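You operate a simulated robot arm through the tools that you are given. There is no shell and no other tool. Be economical: measure what you need, move in short steps, check, and stop when the job is done.

You are at the controls of a simulated robot arm. One attempt, no reset.

JOB
Measure and save the disc on the platform, turn the platform a quarter, level it and repeat.
Fine: level means X and Y show 0.
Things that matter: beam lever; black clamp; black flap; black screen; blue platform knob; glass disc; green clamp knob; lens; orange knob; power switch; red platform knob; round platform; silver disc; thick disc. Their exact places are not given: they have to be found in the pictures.

Only the result counts: the job must be done as asked and must still hold three seconds after the hand-in. Knocking over, shifting, dropping, spilling or breaking anything else fails it.

ROBOT AND FRAMES
A 7-joint arm with a three-finger gripper on a trunk, on a base that drives. Base frame: it is fixed to the floor where the robot stands at the start and does not move with it; the origin is under the middle of the robot, x ahead of it, y to its left, z up; the surface under the hand at the start is at about z = 0.91. Units: m, degrees, N and s.
With the tool pointing down near the work surface it reaches from about 0.5 to 0.94 m from the robot's upright axis, wherever it stands. Its first joint turns from -166.0 to 166.0 degrees. Places, roughly: beam lever [0.4, -0.5, 1.5]; black clamp [0.6, -0.4, 1.4]; black flap [0.5, -0.7, 1.4]; black screen [0.8, -0.2, 1.1]; blue platform knob [0.4, -0.5, 1.1]; green clamp knob [0.5, -0.4, 1.4]; orange knob [0.4, -0.6, 1.4]; power switch [0.4, -0.5, 1]; red platform knob [0.5, -0.4, 1.1]; round platform [0.5, -0.5, 1.2]; top of the round platform [0.5, -0.5, 1.2]; white box [0.6, -0.5, 1.8]; yellow rod knob [0.5, -0.4, 1.5]. Payload 2.69 kg.
Tool frame: the origin (TCP) lies between the finger pads and is the grasp point; the fingertips stand 0.029 m ahead of it; z points along the fingers, y is the line along which they close. Largest opening 0.12 m; the body of the gripper starts 0.078 m behind the TCP.
Orientation is that of the tool frame in the base frame, as a unit quaternion [w, x, y, z]. With the fingers straight down and closing along the base's y, the tool's x points along the base's -x, its y along +y and its z along -z.

CONTROLS
- The arm moves only by the tool jog_arm. Its arguments are lists of equal length, an entry for each row: "rotation": the turn, a rotation vector about the tool's x, y, z in rad, a list of three; "translation": the shift along the tool's x, y, z in m, a list of three; "claw": the opening, from 0 (shut) to 1 (fully open). In form: {"rotation": [[wx, wy, wz], ...], "translation": [[tx, ty, tz], ...], "claw": [claw, ...]}. A call has 1 to 10 rows; each row shifts and turns the commanded pose from where the row before left it, along the tool's axes as they then stand. A row lasts 0.2 s, in which the tool goes at most 0.05 m and 8.6 degrees; a call with a longer step from one row to the next is refused whole, and so is a gripper value outside its range. A pose out of reach is approached as far as the arm can. The call stops where the force on the tool passes 40 N (or 10 N more than at its start, if that is more) or the arm is blocked; 0.2 s more then pass. Each finger halts on what it meets, pressing with about 21 N; the grip force reading is that of the motor and also rises with nothing between the fingers. The clock runs only during rows and for 0.2 s after the last one: add rows that do not move to give the fingers time. It gives the time, the measured TCP pose, the force on the tool (base axes), the opening and the grip force at its end, in the units of the frame above (readings bear some noise), with the torque about the TCP (base axes, N m) and any sound that the robot's microphone picked up, and new pictures: "show" is both (left out), scene, wrist or none.
- Cameras (640 x 400 px; columns grow to the right, rows downward): "scene" is now at [0.1791, 0.1161, 1.5202]; the picture's right is [-0.82, -0.58, 0.00], its down [-0.29, 0.41, -0.87] and it looks along [0.50, -0.71, -0.50] (base axes); focal length 244 px, centre (320, 200). "wrist" rides on the gripper at [0.063, 0, -0.104] in the tool frame; the picture's right is [0.00, 1.00, 0.00], its down [-0.83, 0.00, -0.56] and it looks along [-0.56, 0.00, 0.83] (tool axes); focal length 275 px, centre (320, 200).
- slide_trunk(by): slides the trunk up (or, below 0, down) by that many m; the arm and the scene camera ride with it, the base frame stays. It gives what a move gives, with no picture.
- steer(legs): drives the robot by 1 to 6 legs, each [ahead, left, turn to the left] in m, m and degrees, along the robot's own axes; the way and the turn of a leg run together, so that a leg with both is an arc; at most 1.5 m and 180 degrees a leg. The arm and the cameras ride along, it lands a little off, and it stops where it bumps. It gives what a move gives, and a new picture of the scene camera.
- head_to(pan, tilt): turns the head with the scene camera to pan (to the left, within 143 degrees either way) and tilt (down, from -29 to 69), counted from straight ahead of the robot. It gives what a move gives, and a new picture of the scene camera.
- locate(camera, pixels): for up to 12 pixels [column, row] of the newest picture of that camera ("zoom" is the newest enlarged one), the place [x, y, z] in the base frame of the surface seen there, good to about 0.003 m. It takes no simulated time.
- enlarge(camera, box): a new picture of the part [left, top, right, bottom] of that camera's present view, enlarged. It takes no simulated time.
- sign_off(): hands the job in; it is judged then, once.

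Keep the steps short. Do not move on a guess: measure, check each grasp and each placing, and mend mistakes. In all there are 80 turns and 260 pictures (those below and enlarged ones count). Leave the gripper open and the arm clear of the work at the hand-in unless told otherwise, and finish with a single line.

The tools are called after "Call:" as a command line: name --argument value ..., lists and objects as JSON in quotes. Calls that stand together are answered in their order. jog_arm: Moves the arm, as the interface text tells. Its arguments: {"type":"object","properties":{"rotation":{"type":"array","items":{"type":"array","items":{"type":"number"}}},"translation":{"type":"array","items":{"type":"array","items":{"type":"number"}}},"claw":{"type":"array","items":{"type":"number"}},"show":{"type":"string","enum":["both","scene","wrist","none"]}},"required":["rotation","translation","claw"]} The other tools are called the same way: slide_trunk (by) slides the trunk up or down; steer (legs) drives the base; head_to (pan, tilt) turns the head that bears the scene camera; locate (camera, pixels) gives the place of the surface under pixels of a picture; enlarge (camera, box) takes an enlarged picture of a part of a camera's view; sign_off () hands the job in.

At the start:

```text
time: 0.0
tcp_pos: [0.337, -0.3808, 1.3966]
tcp_rot: [0.0, 0.0, 1.0, -0.001]
ft_force: [0.5, -0.2, 0.1]
torque: [-0.01, -0.04, -0.02]
opening: 0.1201
finger_force: 0.1
trunk travel left (down, up): [-0.5, 0.086]
robot x, y, heading: [0.0004, -0.0005, 0.3]
head pan, tilt: [-54.9, 30.1]
```

scene: 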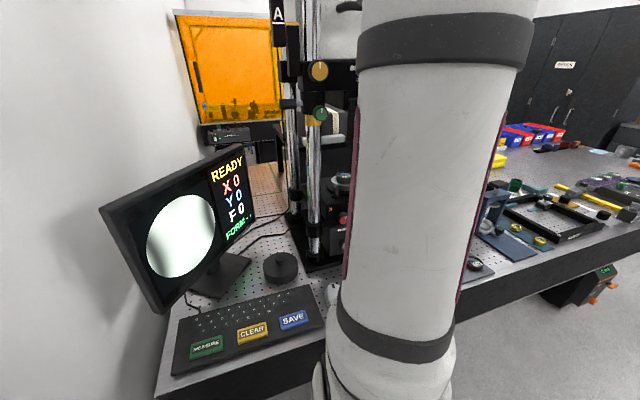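
wrist: 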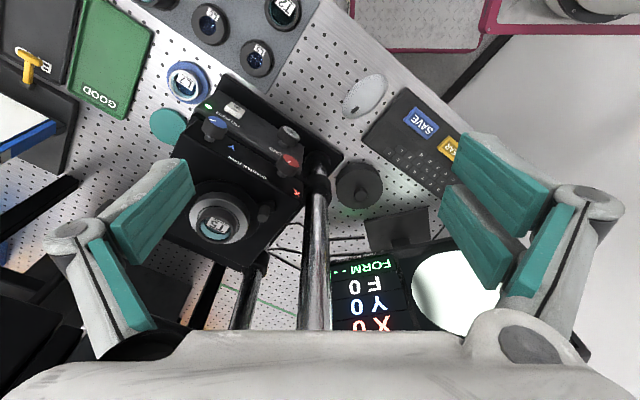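

The screen shows READY, X 0, Y 0, F 0, with MEASURE, CLEAR and SAVE keys in front of it. I'll enlarge the instrument in both views first.

Call:
enlarge --camera "wrist" --box '[140, 60, 340, 280]'

Call:
enlarge --camera "scene" --box '[100, 100, 360, 380]'

Call:
enlarge --camera "wrist" --box '[320, 60, 480, 200]'

```text
1.82 times, centred on (240, 170) of wrist
```

zoom: 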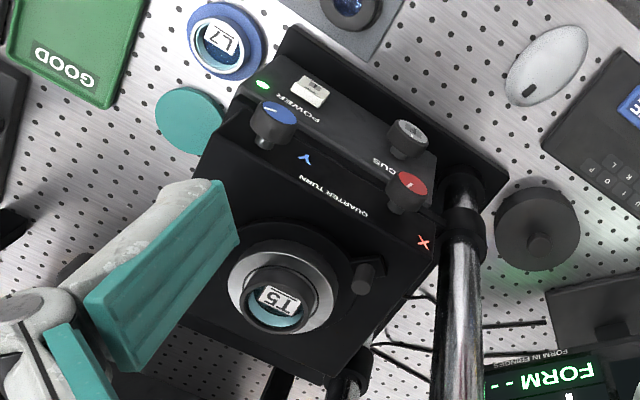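

```text
1.43 times, centred on (230, 240) of scene
```

zoom: 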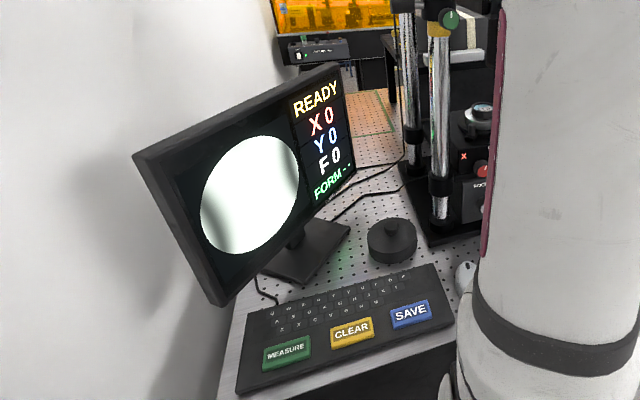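

```text
2.86 times, centred on (400, 130) of wrist
```

zoom: 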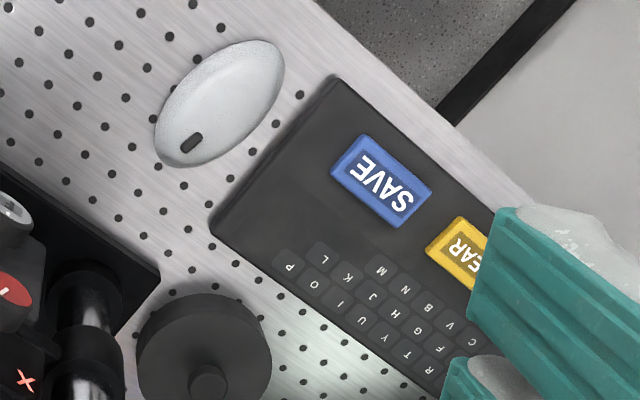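

Power LED is green and disc T5 sits on the platform, which has a turning peg. I'll get the places of the keys from the scene view and of the platform parts from the wrist view.

Call:
locate --camera "scene" --pixels '[[206, 347], [252, 332], [293, 319], [280, 262], [330, 295], [345, 178], [195, 235]]'

Call:
locate --camera "wrist" --pixels '[[213, 222], [264, 212], [244, 218], [194, 205], [215, 125], [291, 160], [287, 131], [235, 106], [421, 120], [450, 147], [250, 195], [195, 240]]'

Call:
enlarge --camera "wrist" --box '[170, 160, 290, 250]'

```text
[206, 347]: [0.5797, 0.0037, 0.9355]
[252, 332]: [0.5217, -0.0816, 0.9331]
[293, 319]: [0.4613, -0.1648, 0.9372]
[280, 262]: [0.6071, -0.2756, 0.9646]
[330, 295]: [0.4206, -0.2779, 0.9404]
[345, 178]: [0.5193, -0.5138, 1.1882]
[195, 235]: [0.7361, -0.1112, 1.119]
```

```text
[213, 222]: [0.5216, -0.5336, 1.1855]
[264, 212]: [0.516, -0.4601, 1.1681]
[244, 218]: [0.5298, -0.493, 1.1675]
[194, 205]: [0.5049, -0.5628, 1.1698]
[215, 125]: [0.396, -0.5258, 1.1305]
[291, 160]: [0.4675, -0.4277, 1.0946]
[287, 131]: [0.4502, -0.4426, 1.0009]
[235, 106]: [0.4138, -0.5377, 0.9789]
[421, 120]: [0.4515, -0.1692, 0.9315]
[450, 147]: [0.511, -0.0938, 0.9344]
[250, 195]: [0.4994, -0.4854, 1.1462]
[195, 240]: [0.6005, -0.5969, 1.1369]
```

```text
4.44 times, centred on (230, 205) of wrist
```

zoom: 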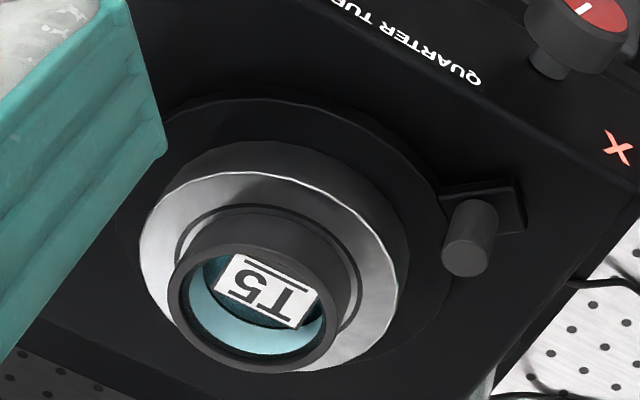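

Next I need the screen's extents so I can pass it safely on the way to the MEASURE key.

Call:
locate --camera "scene" --pixels '[[104, 210], [239, 150], [164, 306], [250, 215], [176, 345], [310, 290], [318, 330], [320, 70], [320, 115], [318, 240], [290, 160], [283, 105]]'

```text
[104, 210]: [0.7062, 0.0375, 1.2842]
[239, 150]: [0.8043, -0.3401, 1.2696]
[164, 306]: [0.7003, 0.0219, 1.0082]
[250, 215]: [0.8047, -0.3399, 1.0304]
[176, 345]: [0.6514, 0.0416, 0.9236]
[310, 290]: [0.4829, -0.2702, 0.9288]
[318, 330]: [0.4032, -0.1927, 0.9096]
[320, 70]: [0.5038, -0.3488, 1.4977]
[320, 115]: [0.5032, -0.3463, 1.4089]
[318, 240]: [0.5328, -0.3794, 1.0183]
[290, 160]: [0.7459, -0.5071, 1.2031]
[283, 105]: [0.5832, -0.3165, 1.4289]
```

The screen face is at x≥0.70, so the key at (0.58, 0.00, 0.935) is free. I'll shut the gripper and go over MEASURE at the present height.

Call:
jog_arm --rotation '[[0, 0, 0], [0, 0, 0], [0, 0, 0], [0, 0, 0], [0, 0, 0], [0, 0, 0], [0, 0, 0], [0, 0, 0], [0, 0, 0], [0, 0, 0]]' --translation '[[-0.02, 0.045, 0], [-0.02, 0.045, 0], [-0.02, 0.045, 0], [-0.02, 0.045, 0], [-0.03, 0.04, 0], [-0.03, 0.04, 0], [-0.03, 0.04, 0], [-0.03, 0.04, 0], [-0.03, 0.04, 0], [-0.01, 0.005, 0]]' --claw '[0.5, 0, 0, 0, 0, 0, 0, 0, 0, 0]'

```text
time: 2.2
tcp_pos: [0.5759, 0.0049, 1.3968]
tcp_rot: [0.0, 0.0, 1.0, 0.0]
ft_force: [0.0, -0.2, -0.1]
torque: [0.0, 0.0, 0.01]
opening: 0.0
finger_force: 20.9
trunk travel left (down, up): [-0.5, 0.086]
robot x, y, heading: [-0.0002, 0.0002, 0.0]
head pan, tilt: [-54.9, 30.1]
```

scene: 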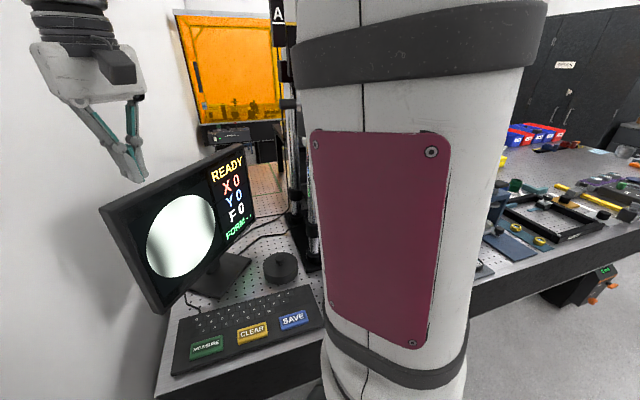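
wrist: 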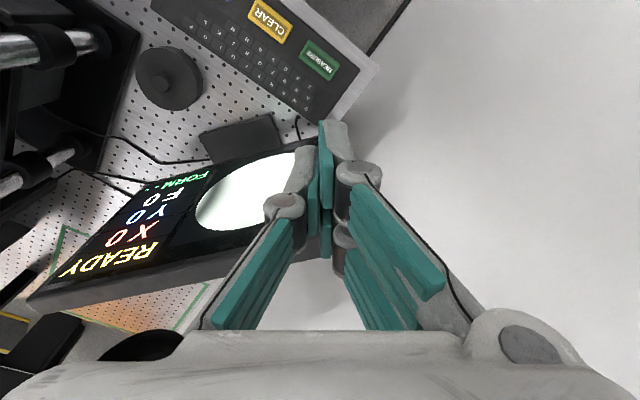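

The tool is above the key with (319,60) being MEASURE in the wrist picture. I'll check its place again and lower to 4 cm above touch.

Call:
locate --camera "wrist" --pixels '[[319, 60], [269, 21], [303, 50], [335, 70]]'

Call:
jog_arm --rotation '[[0, 0, 0], [0, 0, 0], [0, 0, 0], [0, 0, 0], [0, 0, 0], [0, 0, 0], [0, 0, 0], [0, 0, 0], [0, 0, 0]]' --translation '[[0, 0, 0.049], [0, 0, 0.049], [0, 0, 0.049], [0, 0, 0.049], [0, 0, 0.049], [0, 0, 0.049], [0, 0, 0.049], [0, 0, 0.049], [0, 0, 0]]' --claw '[0, 0, 0, 0, 0, 0, 0, 0, 0]'

```text
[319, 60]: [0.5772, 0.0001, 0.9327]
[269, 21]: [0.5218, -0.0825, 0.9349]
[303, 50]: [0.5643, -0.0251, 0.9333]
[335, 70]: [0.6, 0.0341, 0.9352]
```

```text
time: 4.2
tcp_pos: [0.5757, 0.0036, 1.0022]
tcp_rot: [0.001, 0.001, 1.0, 0.0]
ft_force: [-1.0, 1.3, 0.0]
torque: [-0.03, -0.04, 0.03]
opening: 0.0
finger_force: 21.2
trunk travel left (down, up): [-0.5, 0.086]
robot x, y, heading: [-0.0017, -0.0003, 0.1]
head pan, tilt: [-54.9, 30.1]
```

scene: 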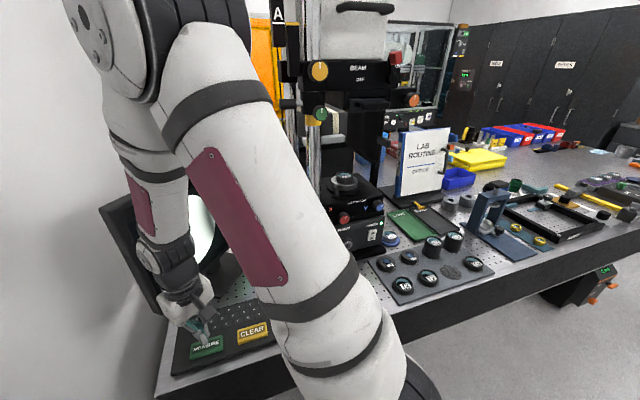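
wrist: 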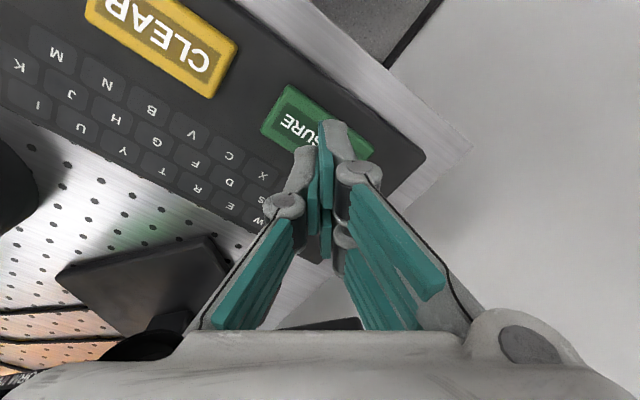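

A "LAB ROUTINE" sign and a "BEAM OFF" label are now in view. I'll read them before pressing anything.

Call:
enlarge --camera "scene" --box '[380, 110, 480, 210]'

Call:
enlarge --camera "scene" --box '[290, 0, 440, 140]'

Call:
enlarge --camera "scene" --box '[300, 140, 420, 260]'

```text
4.00 times, centred on (430, 160) of scene
```

zoom: 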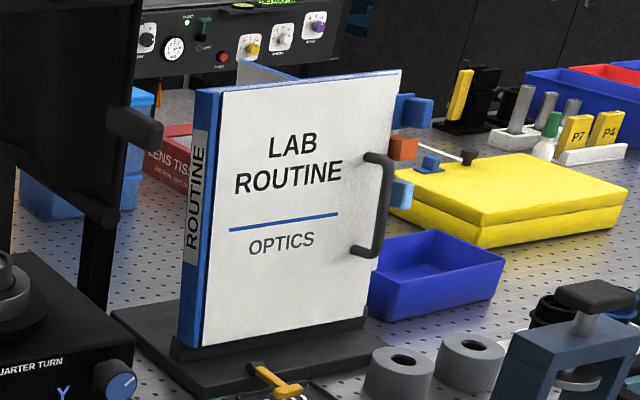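

```text
2.86 times, centred on (365, 70) of scene
```

zoom: 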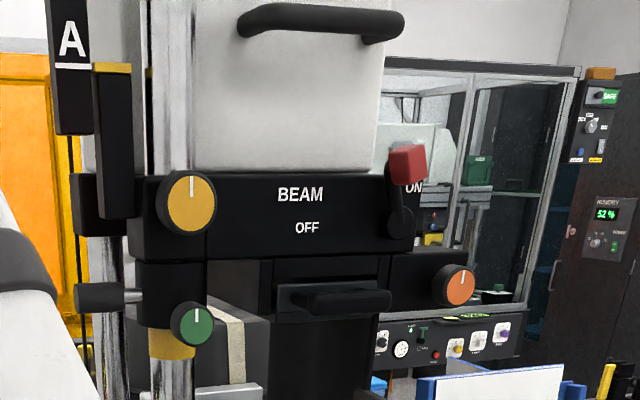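

```text
3.33 times, centred on (360, 200) of scene
```

zoom: 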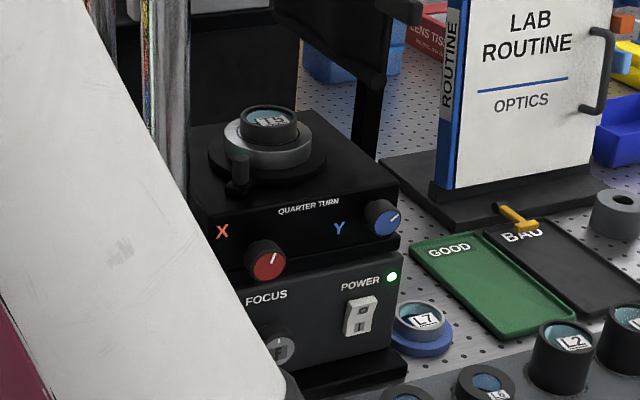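

The beam lever is at ON, the power is on, and X/Y/F read 0, so the instrument is ready. I'll press MEASURE in small downward steps and then lift off.

Call:
jog_arm --rotation '[[0, 0, 0], [0, 0, 0], [0, 0, 0], [0, 0, 0], [0, 0, 0], [0, 0, 0]]' --translation '[[0, -0.002, 0.03], [0, 0, 0.007], [0, 0, 0.002], [0, 0, 0.002], [0, 0, 0.002], [0, 0, 0]]' --claw '[0, 0, 0, 0, 0, 0]'

```text
time: 5.6
tcp_pos: [0.5765, 0.0011, 0.961]
tcp_rot: [0.0, 0.0, 1.0, 0.0]
ft_force: [0.6, 0.4, 0.2]
torque: [0.02, 0.01, 0.0]
opening: 0.0001
finger_force: 21.4
trunk travel left (down, up): [-0.5, 0.086]
robot x, y, heading: [0.0035, 0.0014, -0.1]
head pan, tilt: [-54.9, 30.1]
```

scene: 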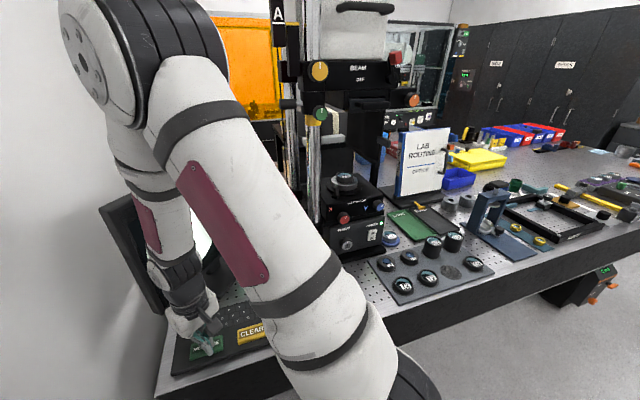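
wrist: 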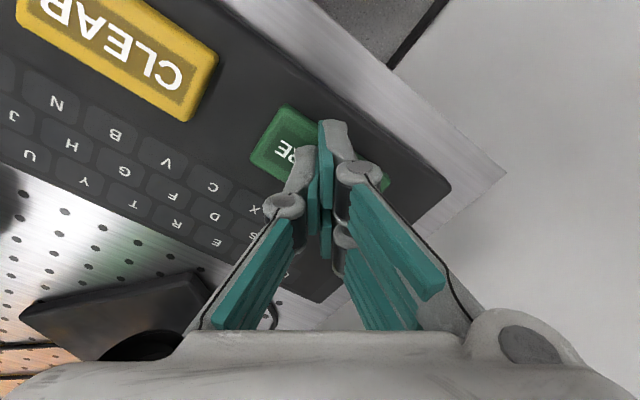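

No contact force yet. I'll go further down in 1.5 mm steps.

Call:
jog_arm --rotation '[[0, 0, 0], [0, 0, 0], [0, 0, 0], [0, 0, 0], [0, 0, 0]]' --translation '[[0, 0, 0.0015], [0, 0, 0.0015], [0, 0, 0.0015], [0, 0, 0.0015], [0, 0, 0]]' --claw '[0, 0, 0, 0, 0]' --show "none"

```text
time: 6.8
tcp_pos: [0.5761, 0.0024, 0.9558]
tcp_rot: [0.0, -0.001, 1.0, 0.0]
ft_force: [-0.6, 2.4, 5.8]
torque: [0.08, 0.02, 0.01]
opening: 0.006
finger_force: 21.3
trunk travel left (down, up): [-0.5, 0.086]
robot x, y, heading: [0.0004, 0.001, 0.1]
head pan, tilt: [-54.9, 30.1]
heard: click
```

I heard a click at about 6 N. Now I'll lift off and look at the screen.

Call:
jog_arm --rotation '[[0, 0, 0], [0, 0, 0], [0, 0, 0], [0, 0, 0], [0, 0, 0], [0, 0, 0], [0, 0, 0]]' --translation '[[0, 0, -0.045], [0, 0, -0.045], [0, 0, -0.045], [0, 0, -0.045], [0, 0, -0.045], [0, 0, -0.045], [0, 0, -0.03]]' --claw '[0, 0, 0, 0, 0, 0, 0]'

```text
time: 8.4
tcp_pos: [0.575, 0.0013, 1.256]
tcp_rot: [0.0, 0.0, 1.0, 0.0]
ft_force: [1.2, -0.1, 0.0]
torque: [-0.03, 0.0, -0.01]
opening: 0.0001
finger_force: 21.2
trunk travel left (down, up): [-0.5, 0.086]
robot x, y, heading: [0.0033, 0.0002, 0.2]
head pan, tilt: [-54.9, 30.1]
```

scene: 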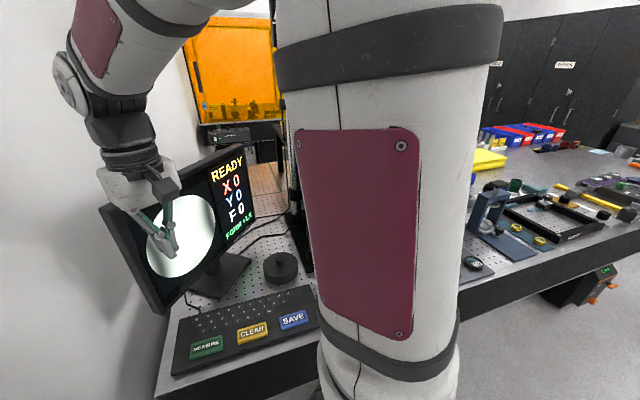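
wrist: 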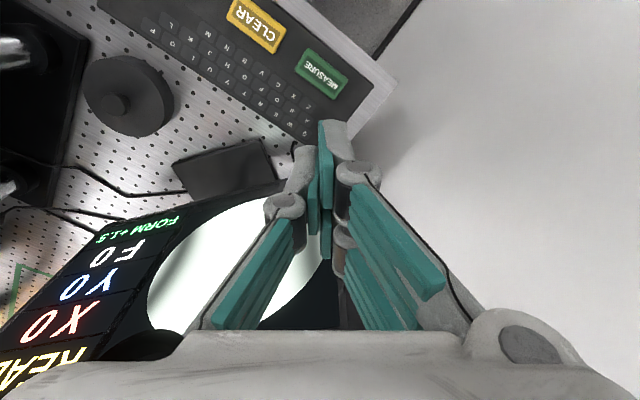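

FORM now reads +1.5. Next is SAVE at about (0.461, -0.165), so I'll move above it and lower to z 1.0.

Call:
jog_arm --rotation '[[0, 0, 0], [0, 0, 0], [0, 0, 0], [0, 0, 0], [0, 0, 0], [0, 0, 0], [0, 0, 0], [0, 0, 0], [0, 0, 0], [0, 0, 0]]' --translation '[[0.028, -0.041, 0], [0.028, -0.041, 0], [0.028, -0.041, 0], [0.028, -0.041, 0], [0, 0, 0.05], [0, 0, 0.05], [0, 0, 0.05], [0, 0, 0.05], [0, 0, 0.05], [0, 0, 0]]' --claw '[0, 0, 0, 0, 0, 0, 0, 0, 0, 0]'

```text
time: 10.6
tcp_pos: [0.4637, -0.162, 1.0054]
tcp_rot: [0.0, 0.0, 1.0, 0.0]
ft_force: [0.6, 0.4, 0.1]
torque: [-0.01, -0.03, -0.01]
opening: 0.0
finger_force: 20.6
trunk travel left (down, up): [-0.5, 0.086]
robot x, y, heading: [0.0019, 0.0008, 0.0]
head pan, tilt: [-54.9, 30.1]
```

scene: 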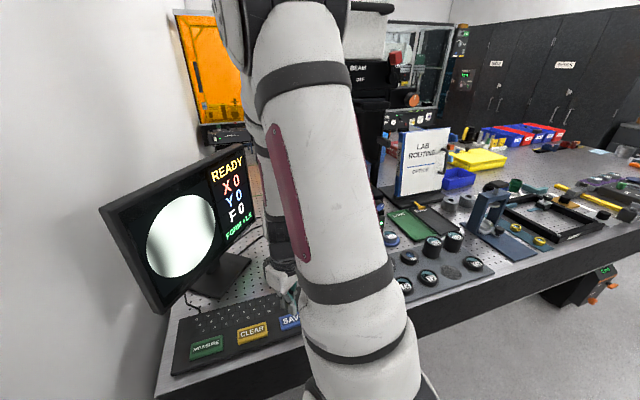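
wrist: 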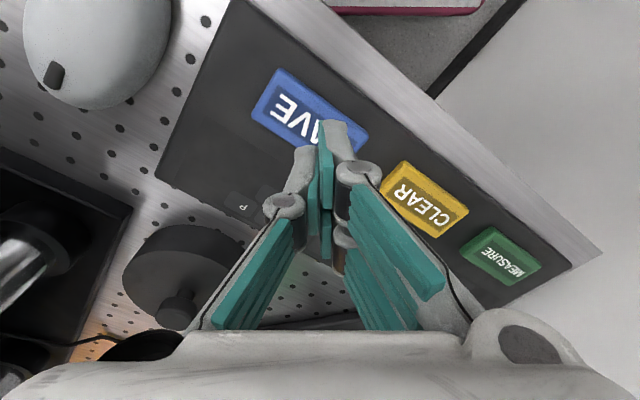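

I'm above SAVE, so I'll measure the key's centre before pressing.

Call:
locate --camera "wrist" --pixels '[[297, 107], [275, 80], [262, 118]]'

Call:
enlarge --camera "scene" --box '[200, 150, 260, 250]'

```text
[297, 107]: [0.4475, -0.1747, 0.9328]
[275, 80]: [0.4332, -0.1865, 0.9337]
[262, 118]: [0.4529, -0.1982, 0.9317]
```

```text
4.00 times, centred on (230, 200) of scene
```

zoom: 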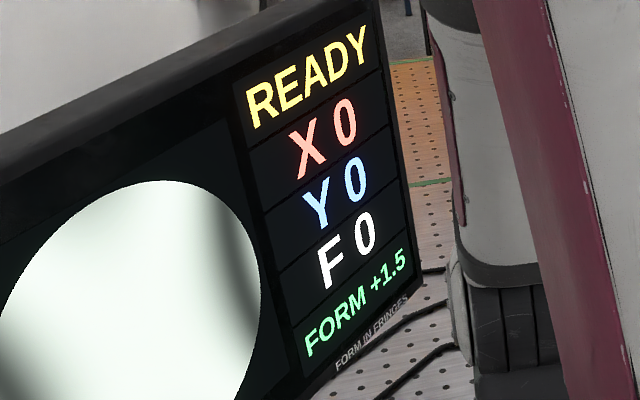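

FORM reads +1.5. I'll shift 4 mm to the key's middle and press SAVE to the same depth as before (z 0.956).

Call:
jog_arm --rotation '[[0, 0, 0], [0, 0, 0], [0, 0, 0], [0, 0, 0], [0, 0, 0], [0, 0, 0], [0, 0, 0], [0, 0, 0]]' --translation '[[0.005, -0.005, 0.03], [0, 0, 0.01], [0, 0, 0.003], [0, 0, 0.002], [0, 0, 0.0015], [0, 0, 0.0015], [0, 0, 0.0015], [0, 0, 0]]' --claw '[0, 0, 0, 0, 0, 0, 0, 0]' --show "none"

```text
time: 12.4
tcp_pos: [0.4591, -0.1676, 0.9565]
tcp_rot: [0.0, -0.001, 1.0, -0.001]
ft_force: [0.8, 0.0, 4.5]
torque: [0.01, -0.01, 0.03]
opening: 0.0061
finger_force: 20.8
trunk travel left (down, up): [-0.5, 0.086]
robot x, y, heading: [0.0005, -0.0001, -0.1]
head pan, tilt: [-54.9, 30.1]
heard: click
```

Another click, so I'll lift and check the screen.

Call:
jog_arm --rotation '[[0, 0, 0], [0, 0, 0], [0, 0, 0], [0, 0, 0], [0, 0, 0], [0, 0, 0], [0, 0, 0]]' --translation '[[0, 0, -0.045], [0, 0, -0.045], [0, 0, -0.045], [0, 0, -0.045], [0, 0, -0.045], [0, 0, -0.045], [0, 0, -0.03]]' --claw '[0, 0, 0, 0, 0, 0, 0]' --show "scene"

Call:
enlarge --camera "scene" --box '[100, 140, 260, 310]'

```text
time: 14.0
tcp_pos: [0.4589, -0.1674, 1.257]
tcp_rot: [0.0, -0.001, 1.0, 0.0]
ft_force: [0.1, 0.7, 0.3]
torque: [-0.01, -0.02, 0.0]
opening: 0.0
finger_force: 20.7
trunk travel left (down, up): [-0.5, 0.086]
robot x, y, heading: [-0.0028, 0.0045, 0.1]
head pan, tilt: [-54.9, 30.1]
```

scene: 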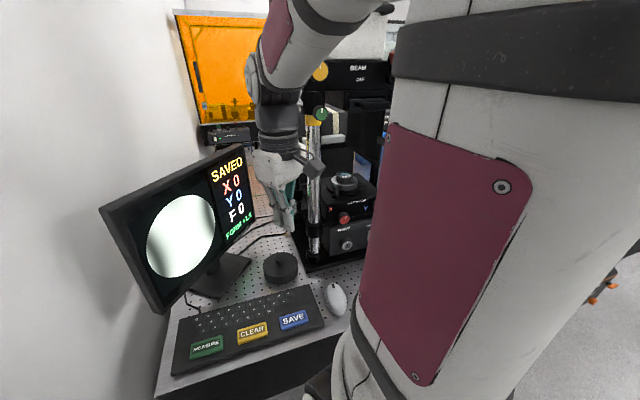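

```text
2.35 times, centred on (180, 225) of scene
```

zoom: 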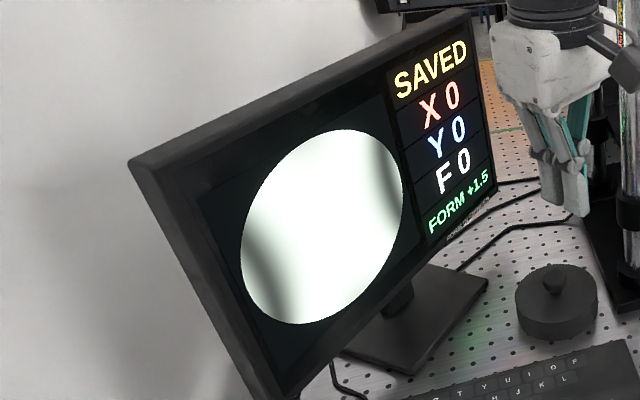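

The screen shows SAVED. Next is the platform's peg at about (0.516, -0.460, 1.168). There is gear above it, so I'll approach from the robot side with the tool tilted. I'll back off to (0.33, -0.40, 1.32), start tilting and look from there.

Call:
jog_arm --rotation '[[0, 0, 0], [0, 0, 0], [0, 0, 0], [0, 0, 0], [0, 0, 0], [0, 0, 0], [0, -0.1454, 0], [0, -0.1454, 0], [0, -0.1454, 0], [0, -0.1454, 0]]' --translation '[[0.0217, -0.039, -0.01], [0.0217, -0.039, -0.01], [0.0217, -0.039, -0.01], [0.0217, -0.039, -0.01], [0.0217, -0.039, -0.01], [0.0217, -0.039, -0.01], [0, 0, 0], [0, 0, 0], [0, 0, 0], [0, 0, 0]]' --claw '[0, 0, 0, 0, 0, 0, 0.3, 0.3, 0.3, 0.3]'

```text
time: 16.2
tcp_pos: [0.328, -0.4009, 1.3166]
tcp_rot: [0.288, -0.001, 0.958, -0.001]
ft_force: [0.2, -0.2, 0.4]
torque: [-0.01, 0.01, -0.05]
opening: 0.0362
finger_force: 0.1
trunk travel left (down, up): [-0.5, 0.086]
robot x, y, heading: [0.0013, -0.0018, 0.2]
head pan, tilt: [-54.9, 30.1]
```

scene: 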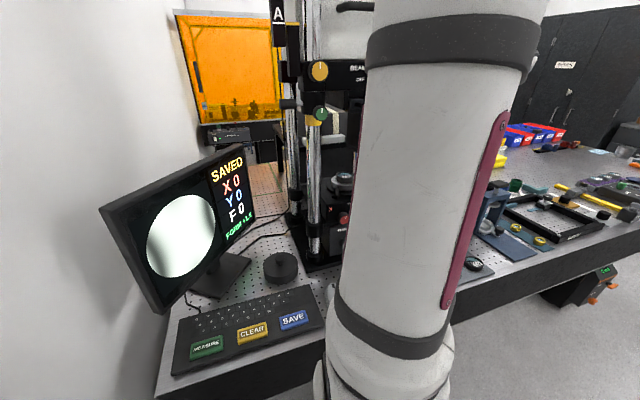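
wrist: 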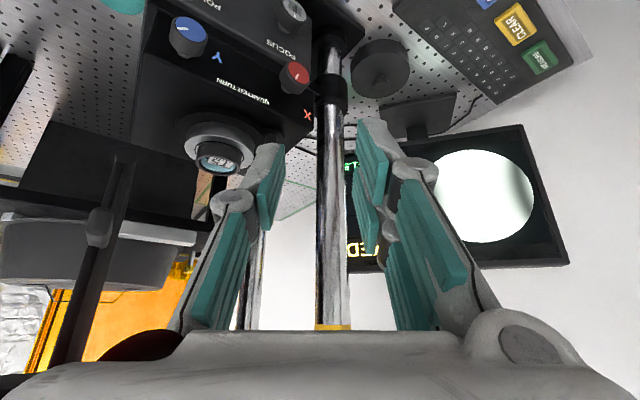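

The platform is at (210,145) in the wrist picture, but the peg is hidden by a finger. I'll measure the surroundings before going closer.

Call:
locate --camera "wrist" --pixels '[[332, 130], [332, 300], [205, 162], [230, 130], [190, 130], [100, 235], [60, 165], [185, 215], [250, 90], [294, 72], [190, 40], [20, 250]]'

Call:
enlarge --camera "wrist" --box '[140, 60, 340, 200]'

```text
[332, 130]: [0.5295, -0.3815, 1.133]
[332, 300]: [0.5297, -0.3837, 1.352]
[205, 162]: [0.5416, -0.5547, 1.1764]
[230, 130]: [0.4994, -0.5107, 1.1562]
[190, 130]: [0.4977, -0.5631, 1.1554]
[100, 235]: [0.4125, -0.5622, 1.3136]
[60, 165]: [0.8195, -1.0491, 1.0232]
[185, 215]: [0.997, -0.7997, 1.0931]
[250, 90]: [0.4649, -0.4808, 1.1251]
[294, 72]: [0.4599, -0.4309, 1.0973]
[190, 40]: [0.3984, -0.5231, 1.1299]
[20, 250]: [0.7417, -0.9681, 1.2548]
```

```text
2.86 times, centred on (240, 130) of wrist
```

zoom: 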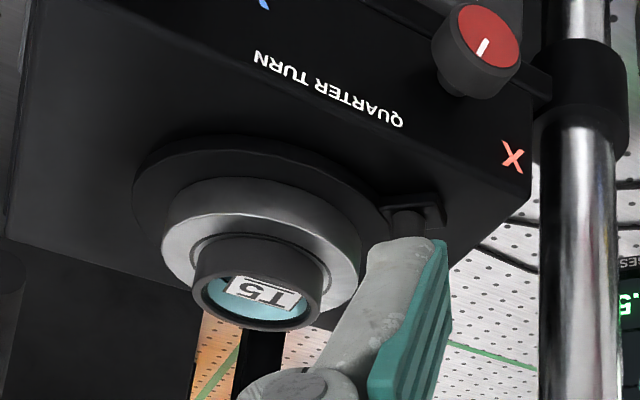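

There is a hanging part near (0.41, -0.56, 1.31), so I'll keep the tool low and flatter. I'll tilt to 55° from vertical, shift to y≈-0.455 and lower to z≈1.235.

Call:
jog_arm --rotation '[[0, -0.127, 0], [0, -0.127, 0], [0, -0.127, 0], [0, 0, 0], [0, 0, 0], [0, 0, 0]]' --translation '[[0, 0, 0], [0, 0, 0], [0, 0, 0], [0.022, -0.018, 0.0153], [0.022, -0.018, 0.0153], [0.022, -0.018, 0.0153]]' --claw '[0.5, 0.5, 0.5, 0.5, 0.5, 0.5]'

Call:
enlarge --camera "wrist" --box '[160, 50, 400, 200]'

```text
time: 17.6
tcp_pos: [0.3295, -0.4549, 1.2369]
tcp_rot: [0.463, 0.0, 0.886, 0.0]
ft_force: [-0.5, 0.7, 0.6]
torque: [-0.02, 0.04, -0.05]
opening: 0.0599
finger_force: 0.0
trunk travel left (down, up): [-0.5, 0.086]
robot x, y, heading: [0.0013, 0.0019, -0.1]
head pan, tilt: [-54.9, 30.1]
```

scene: 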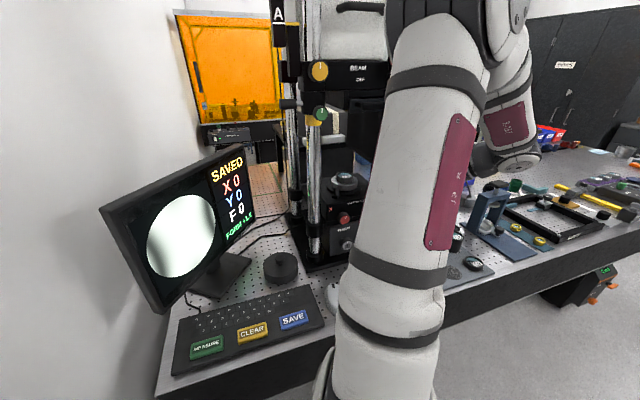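
wrist: 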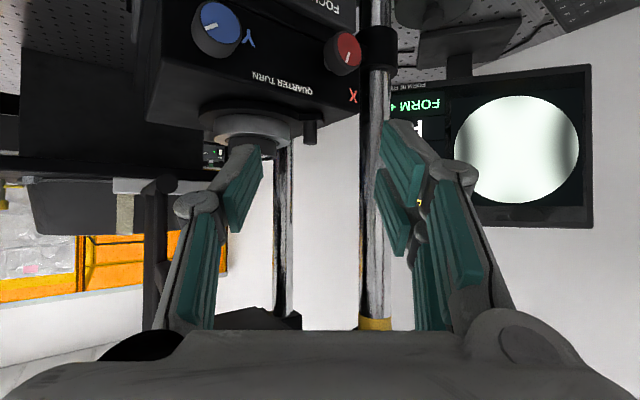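

```text
2.67 times, centred on (280, 125) of wrist
```

zoom: 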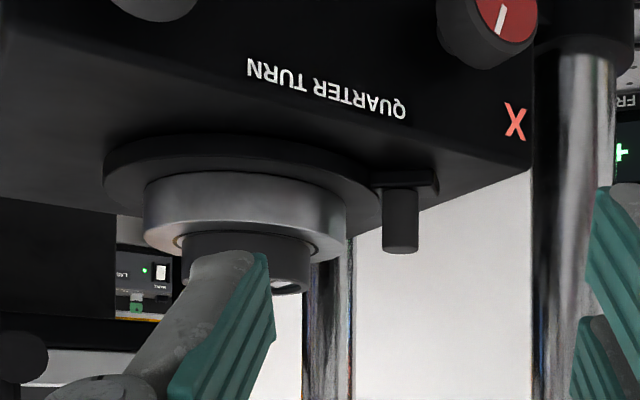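

The peg is now clear, at zoom (400,190–250). I'll measure the peg, the platform rim and the housing.

Call:
locate --camera "zoom" --pixels '[[402, 200], [402, 242], [386, 225], [416, 225], [402, 192], [425, 185], [240, 165], [120, 175], [345, 220], [148, 215], [395, 155], [250, 205]]'

```text
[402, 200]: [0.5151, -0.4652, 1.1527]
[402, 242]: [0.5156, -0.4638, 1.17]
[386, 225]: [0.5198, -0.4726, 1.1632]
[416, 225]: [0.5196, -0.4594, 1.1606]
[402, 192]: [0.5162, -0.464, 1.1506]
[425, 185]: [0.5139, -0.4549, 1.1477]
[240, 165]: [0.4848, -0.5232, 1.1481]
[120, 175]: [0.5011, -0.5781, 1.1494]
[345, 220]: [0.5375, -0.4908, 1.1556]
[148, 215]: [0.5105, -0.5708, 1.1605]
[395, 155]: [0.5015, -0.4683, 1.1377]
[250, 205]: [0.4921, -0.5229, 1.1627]
```

The instrument is turned about 33° relative to me. Its peg stands near (0.5225, -0.4655), z 1.150–1.175, and the platform centre is near (0.528, -0.531). I'll yaw the tool by -20° and take a pre-grasp pose 8 cm back from the peg.

Call:
jog_arm --rotation '[[0.0955, 0, 0.0666], [0.0955, 0, 0.0666], [0.0955, 0, 0.0666], [0, 0, 0], [0, 0, 0], [0, 0, 0], [0, 0, 0]]' --translation '[[0, 0, 0], [0, 0, 0], [0, 0, 0], [-0.0162, 0.0187, 0.0308], [-0.0162, 0.0187, 0.0308], [-0.0162, 0.0187, 0.0308], [0, 0, 0]]' --claw '[0.25, 0.25, 0.25, 0.25, 0.25, 0.25, 0.25]'

Call:
enlarge --camera "wrist" --box '[220, 50, 420, 180]'

```text
time: 19.2
tcp_pos: [0.4456, -0.4374, 1.2222]
tcp_rot: [0.456, 0.154, 0.873, -0.08]
ft_force: [-0.5, -0.2, 0.2]
torque: [-0.01, 0.01, 0.02]
opening: 0.0298
finger_force: 0.0
trunk travel left (down, up): [-0.5, 0.086]
robot x, y, heading: [-0.0009, 0.0016, -0.0]
head pan, tilt: [-54.9, 30.1]
```

scene: 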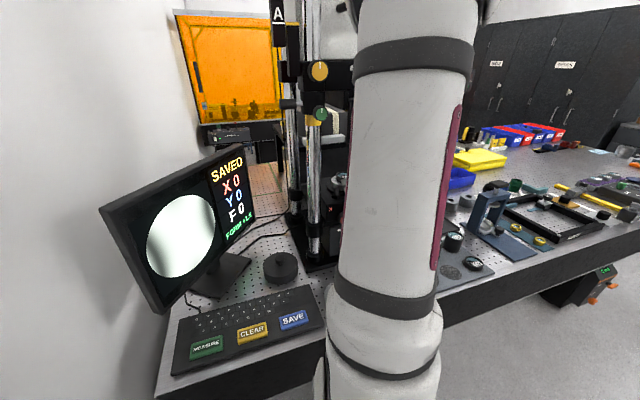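
wrist: 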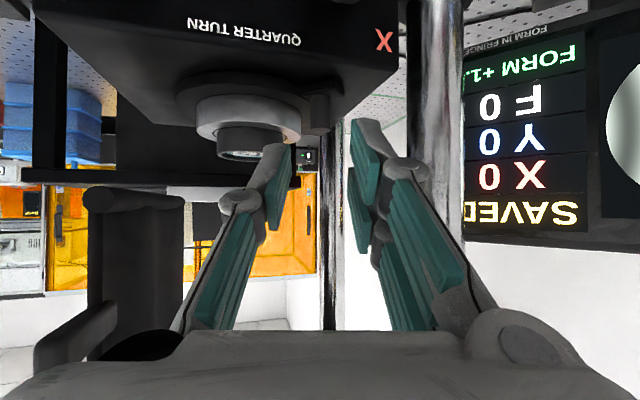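

```text
3.08 times, centred on (320, 115) of wrist
```

zoom: 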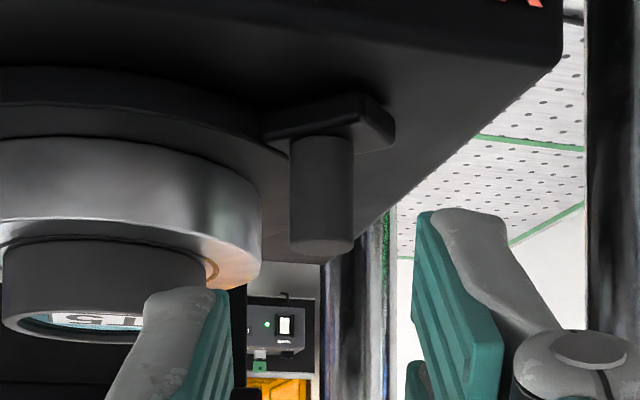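

The peg at zoom x≈320 lies midway between the pads. I'll re-measure the peg, the ring edge and the nearby handle at the lower left.

Call:
locate --camera "zoom" --pixels '[[320, 160], [320, 235], [295, 200], [346, 200], [255, 210], [270, 130], [390, 120], [90, 190], [5, 310], [205, 270]]'

Call:
locate --camera "wrist" --pixels '[[130, 200], [70, 320], [130, 270], [100, 360], [445, 150], [445, 280]]'

```text
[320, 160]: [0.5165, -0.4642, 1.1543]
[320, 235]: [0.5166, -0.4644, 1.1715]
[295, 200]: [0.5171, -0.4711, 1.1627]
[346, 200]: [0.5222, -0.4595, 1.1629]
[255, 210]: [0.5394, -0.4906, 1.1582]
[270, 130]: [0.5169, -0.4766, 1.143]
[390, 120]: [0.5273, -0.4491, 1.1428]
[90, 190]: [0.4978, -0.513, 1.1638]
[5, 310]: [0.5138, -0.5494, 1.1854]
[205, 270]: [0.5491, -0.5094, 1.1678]
```

```text
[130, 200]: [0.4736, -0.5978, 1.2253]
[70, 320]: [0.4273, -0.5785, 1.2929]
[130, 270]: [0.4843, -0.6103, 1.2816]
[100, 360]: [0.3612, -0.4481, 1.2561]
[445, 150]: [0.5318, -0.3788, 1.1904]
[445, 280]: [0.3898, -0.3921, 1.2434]
```

Peg centre is about (0.523, -0.467), and the handle above clears the planned path by 7 cm. I'll advance 6.2 cm along the tool axis and check.

Call:
jog_arm --rotation '[[0, 0, 0], [0, 0, 0], [0, 0, 0], [0, 0, 0]]' --translation '[[-0.001, -0.0005, 0.03], [-0.001, -0.0005, 0.02], [0, 0, 0.012], [0, 0, 0]]' --claw '[0.25, 0.25, 0.25, 0.25]' --show "wrist"

Call:
enlarge --camera "wrist" --box '[220, 50, 420, 180]'

```text
time: 20.2
tcp_pos: [0.4941, -0.4576, 1.1884]
tcp_rot: [0.456, 0.154, 0.873, -0.081]
ft_force: [-0.9, 0.7, -0.5]
torque: [0.0, -0.02, 0.01]
opening: 0.0302
finger_force: 0.1
trunk travel left (down, up): [-0.5, 0.086]
robot x, y, heading: [0.0001, -0.001, 0.1]
head pan, tilt: [-54.9, 30.1]
```

wrist: 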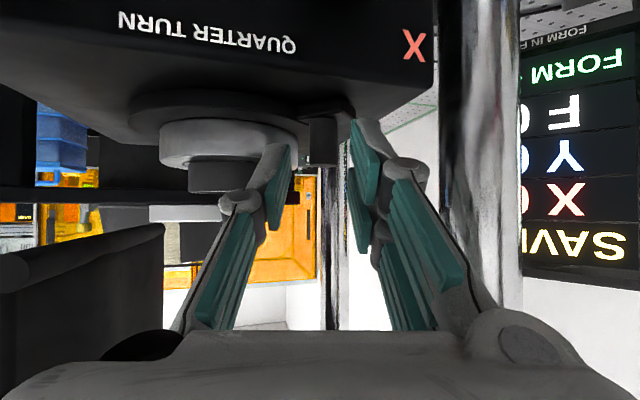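

```text
3.08 times, centred on (320, 115) of wrist
```

zoom: 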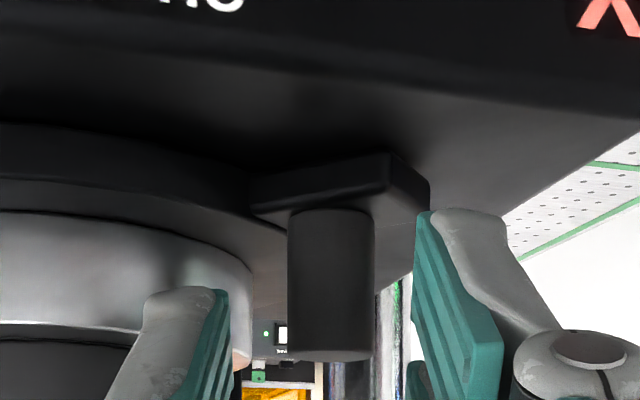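

The peg is between the pads, slightly right of the middle. I'll move the last 1.5 cm in and close.

Call:
jog_arm --rotation '[[0, 0, 0], [0, 0, 0], [0, 0, 0], [0, 0, 0], [0, 0, 0], [0, 0, 0]]' --translation '[[0, 0.002, 0.007], [0, 0, 0.008], [0, 0, 0], [0, 0, 0], [0, 0, 0], [0, 0, 0]]' --claw '[0.25, 0.25, 0.2, 0.15, 0.1, 0.05]' --show "wrist"

Call:
enlarge --camera "wrist" --box '[220, 50, 420, 180]'

```text
time: 21.6
tcp_pos: [0.5062, -0.4578, 1.181]
tcp_rot: [0.455, 0.153, 0.873, -0.079]
ft_force: [-2.3, 19.0, 3.0]
torque: [1.3, 0.23, 0.3]
opening: 0.0203
finger_force: 44.8
trunk travel left (down, up): [-0.5, 0.086]
robot x, y, heading: [0.0026, -0.002, -0.0]
head pan, tilt: [-54.9, 30.1]
```

wrist: 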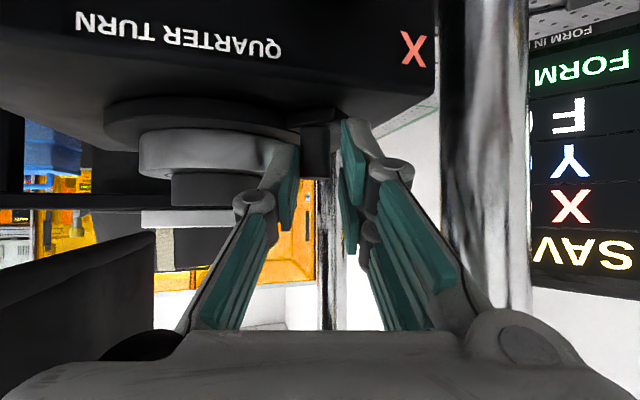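

```text
3.08 times, centred on (320, 115) of wrist
```

zoom: 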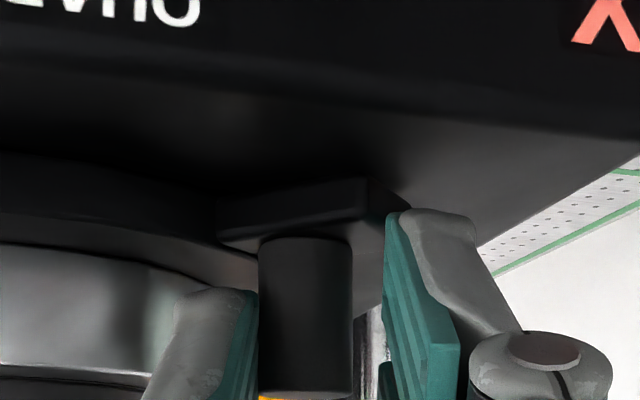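

The pads reached 20 mm opening with a 19 N sideways push, so the left fingertip is likely rubbing the ring, and the peg sits 2–3 mm left of the tool axis. I'll open a bit, back off 7 mm, centre, and close again less deep.

Call:
jog_arm --rotation '[[0, 0, 0], [0, 0, 0], [0, 0, 0], [0, 0, 0]]' --translation '[[0, 0, 0], [0, 0, -0.004], [0, 0, -0.004], [0, -0.003, 0]]' --claw '[0.22, 0.22, 0.22, 0.22]' --show "wrist"

Call:
enlarge --camera "wrist" --box '[220, 50, 420, 180]'

```text
time: 22.6
tcp_pos: [0.5001, -0.4597, 1.1841]
tcp_rot: [0.457, 0.154, 0.872, -0.081]
ft_force: [-0.2, 0.4, -0.2]
torque: [0.02, 0.0, 0.02]
opening: 0.0264
finger_force: 0.0
trunk travel left (down, up): [-0.5, 0.086]
robot x, y, heading: [-0.002, 0.0005, 0.3]
head pan, tilt: [-54.9, 30.1]
```

wrist: 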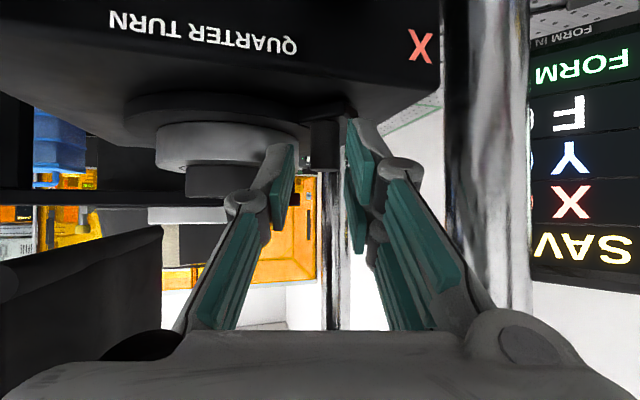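

```text
3.08 times, centred on (320, 115) of wrist
```

zoom: 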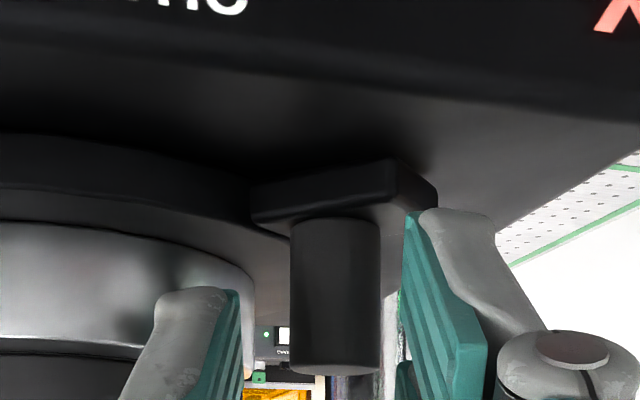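

Forces are back to zero and the peg is now about 1 mm right of centre. I'll move 4 mm in, shift 1 mm right and close step by step.

Call:
jog_arm --rotation '[[0, 0, 0], [0, 0, 0], [0, 0, 0], [0, 0, 0], [0, 0, 0], [0, 0, 0]]' --translation '[[0, 0.001, 0.004], [0, 0, 0], [0, 0, 0], [0, 0, 0], [0, 0, 0], [0, 0, 0]]' --claw '[0.22, 0.18, 0.15, 0.12, 0.09, 0.09]' --show "wrist"

Call:
enlarge --camera "wrist" --box '[220, 50, 420, 180]'

```text
time: 24.0
tcp_pos: [0.503, -0.4586, 1.1836]
tcp_rot: [0.456, 0.154, 0.873, -0.08]
ft_force: [-0.7, 11.2, 5.2]
torque: [0.09, -0.14, 0.26]
opening: 0.0162
finger_force: 4.3
trunk travel left (down, up): [-0.5, 0.086]
robot x, y, heading: [0.0022, -0.0039, -0.1]
head pan, tilt: [-54.9, 30.1]
```

wrist: 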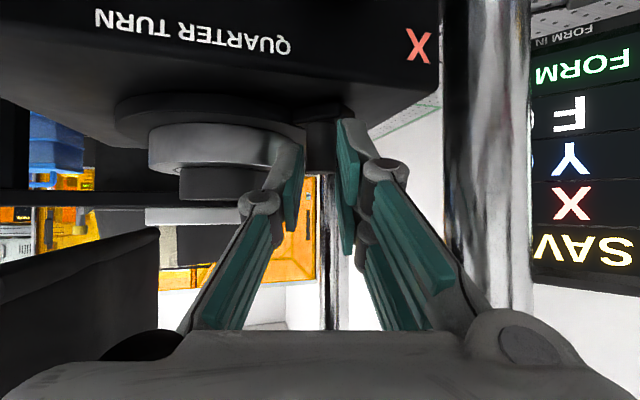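

```text
3.08 times, centred on (320, 115) of wrist
```

zoom: 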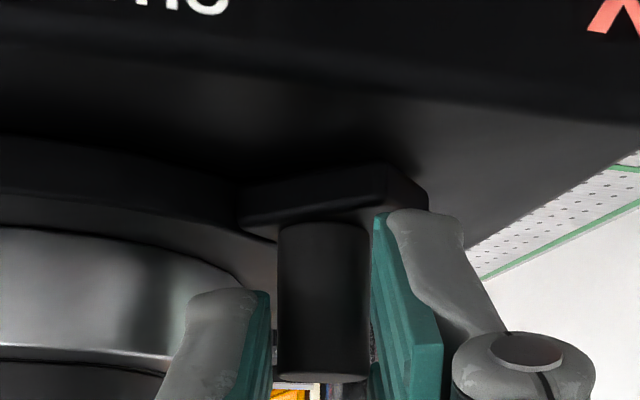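

Right pad touches first: the tool is pushed toward +y with 11 N. I'll shift 1.5 mm to +y and close fully.

Call:
jog_arm --rotation '[[0, 0, 0], [0, 0, 0], [0, 0, 0], [0, 0, 0]]' --translation '[[0, 0.0015, 0], [0, 0, 0], [0, 0, 0], [0, 0, 0]]' --claw '[0.13, 0.1, 0.05, 0.0]' --show "wrist"

```text
time: 25.0
tcp_pos: [0.5024, -0.4582, 1.1827]
tcp_rot: [0.456, 0.154, 0.873, -0.081]
ft_force: [-0.1, 3.1, 2.9]
torque: [0.05, 0.15, 0.04]
opening: 0.0153
finger_force: 41.0
trunk travel left (down, up): [-0.5, 0.086]
robot x, y, heading: [0.0015, 0.002, 0.1]
head pan, tilt: [-54.9, 30.1]
```

wrist: 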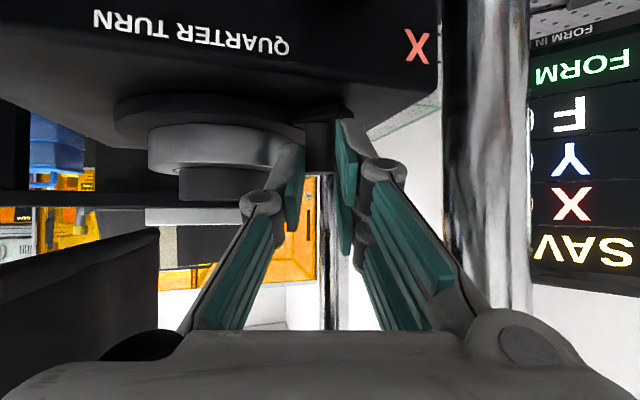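

The peg is gripped at 15 mm opening with 41 N, and side forces are small. I'll drag it along the arc about the centre (0.535, -0.534), counter-clockwise past the front, starting with two 10° steps as a check.

Call:
jog_arm --rotation '[[0, 0, 0], [0, 0, 0], [0, 0, 0]]' --translation '[[0.00564, -0.00689, -0.00809], [0.00487, -0.0085, -0.00698], [0, 0, 0]]' --claw '[0, 0, 0]' --show "wrist"

Call:
enlarge --camera "wrist" --box '[220, 50, 420, 180]'

```text
time: 25.8
tcp_pos: [0.4793, -0.4658, 1.1828]
tcp_rot: [0.455, 0.155, 0.873, -0.08]
ft_force: [-7.9, 16.8, 0.9]
torque: [0.15, -0.02, 0.43]
opening: 0.0155
finger_force: 41.5
trunk travel left (down, up): [-0.5, 0.086]
robot x, y, heading: [-0.0007, 0.0021, -0.2]
head pan, tilt: [-54.9, 30.1]
```

wrist: 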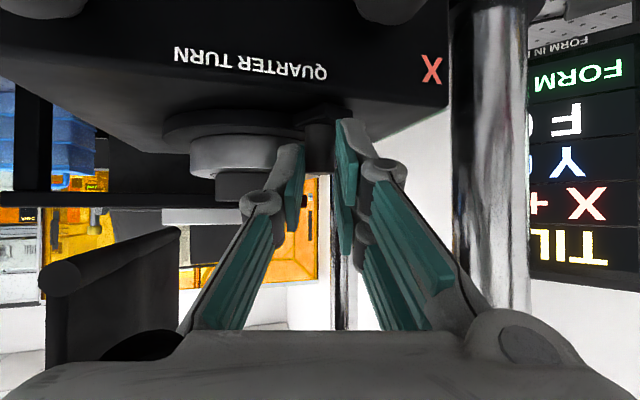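

```text
3.08 times, centred on (320, 115) of wrist
```

zoom: 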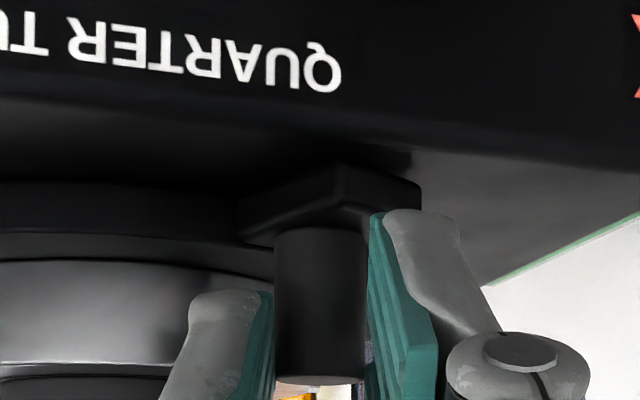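

It turns, and the screen already reads TILT. The force points radially outward, so my arc is about 1.5 mm too tight. I'll correct that and go on 30° more.

Call:
jog_arm --rotation '[[0, 0, 0], [0, 0, 0], [0, 0, 0], [0, 0, 0]]' --translation '[[0.00488, -0.00843, -0.007], [0.00323, -0.01063, -0.00464], [0.00212, -0.01144, -0.00305], [0, 0, 0]]' --claw '[0, 0, 0, 0]' --show "wrist"

```text
time: 26.8
tcp_pos: [0.4511, -0.4902, 1.1833]
tcp_rot: [0.455, 0.155, 0.873, -0.081]
ft_force: [-11.0, 10.3, 3.2]
torque: [-0.06, 0.36, 0.38]
opening: 0.0143
finger_force: 40.9
trunk travel left (down, up): [-0.5, 0.086]
robot x, y, heading: [-0.0018, 0.0002, -0.1]
head pan, tilt: [-54.9, 30.1]
```

wrist: 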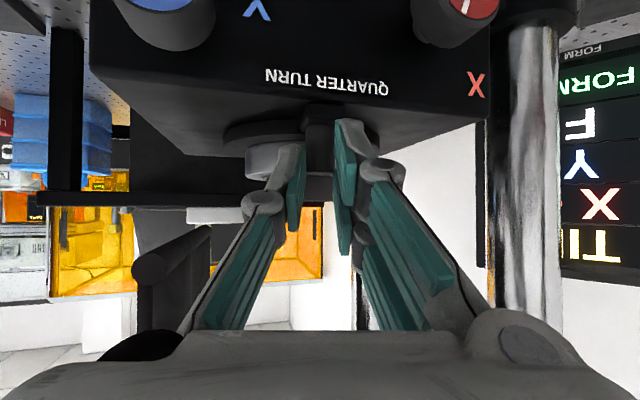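

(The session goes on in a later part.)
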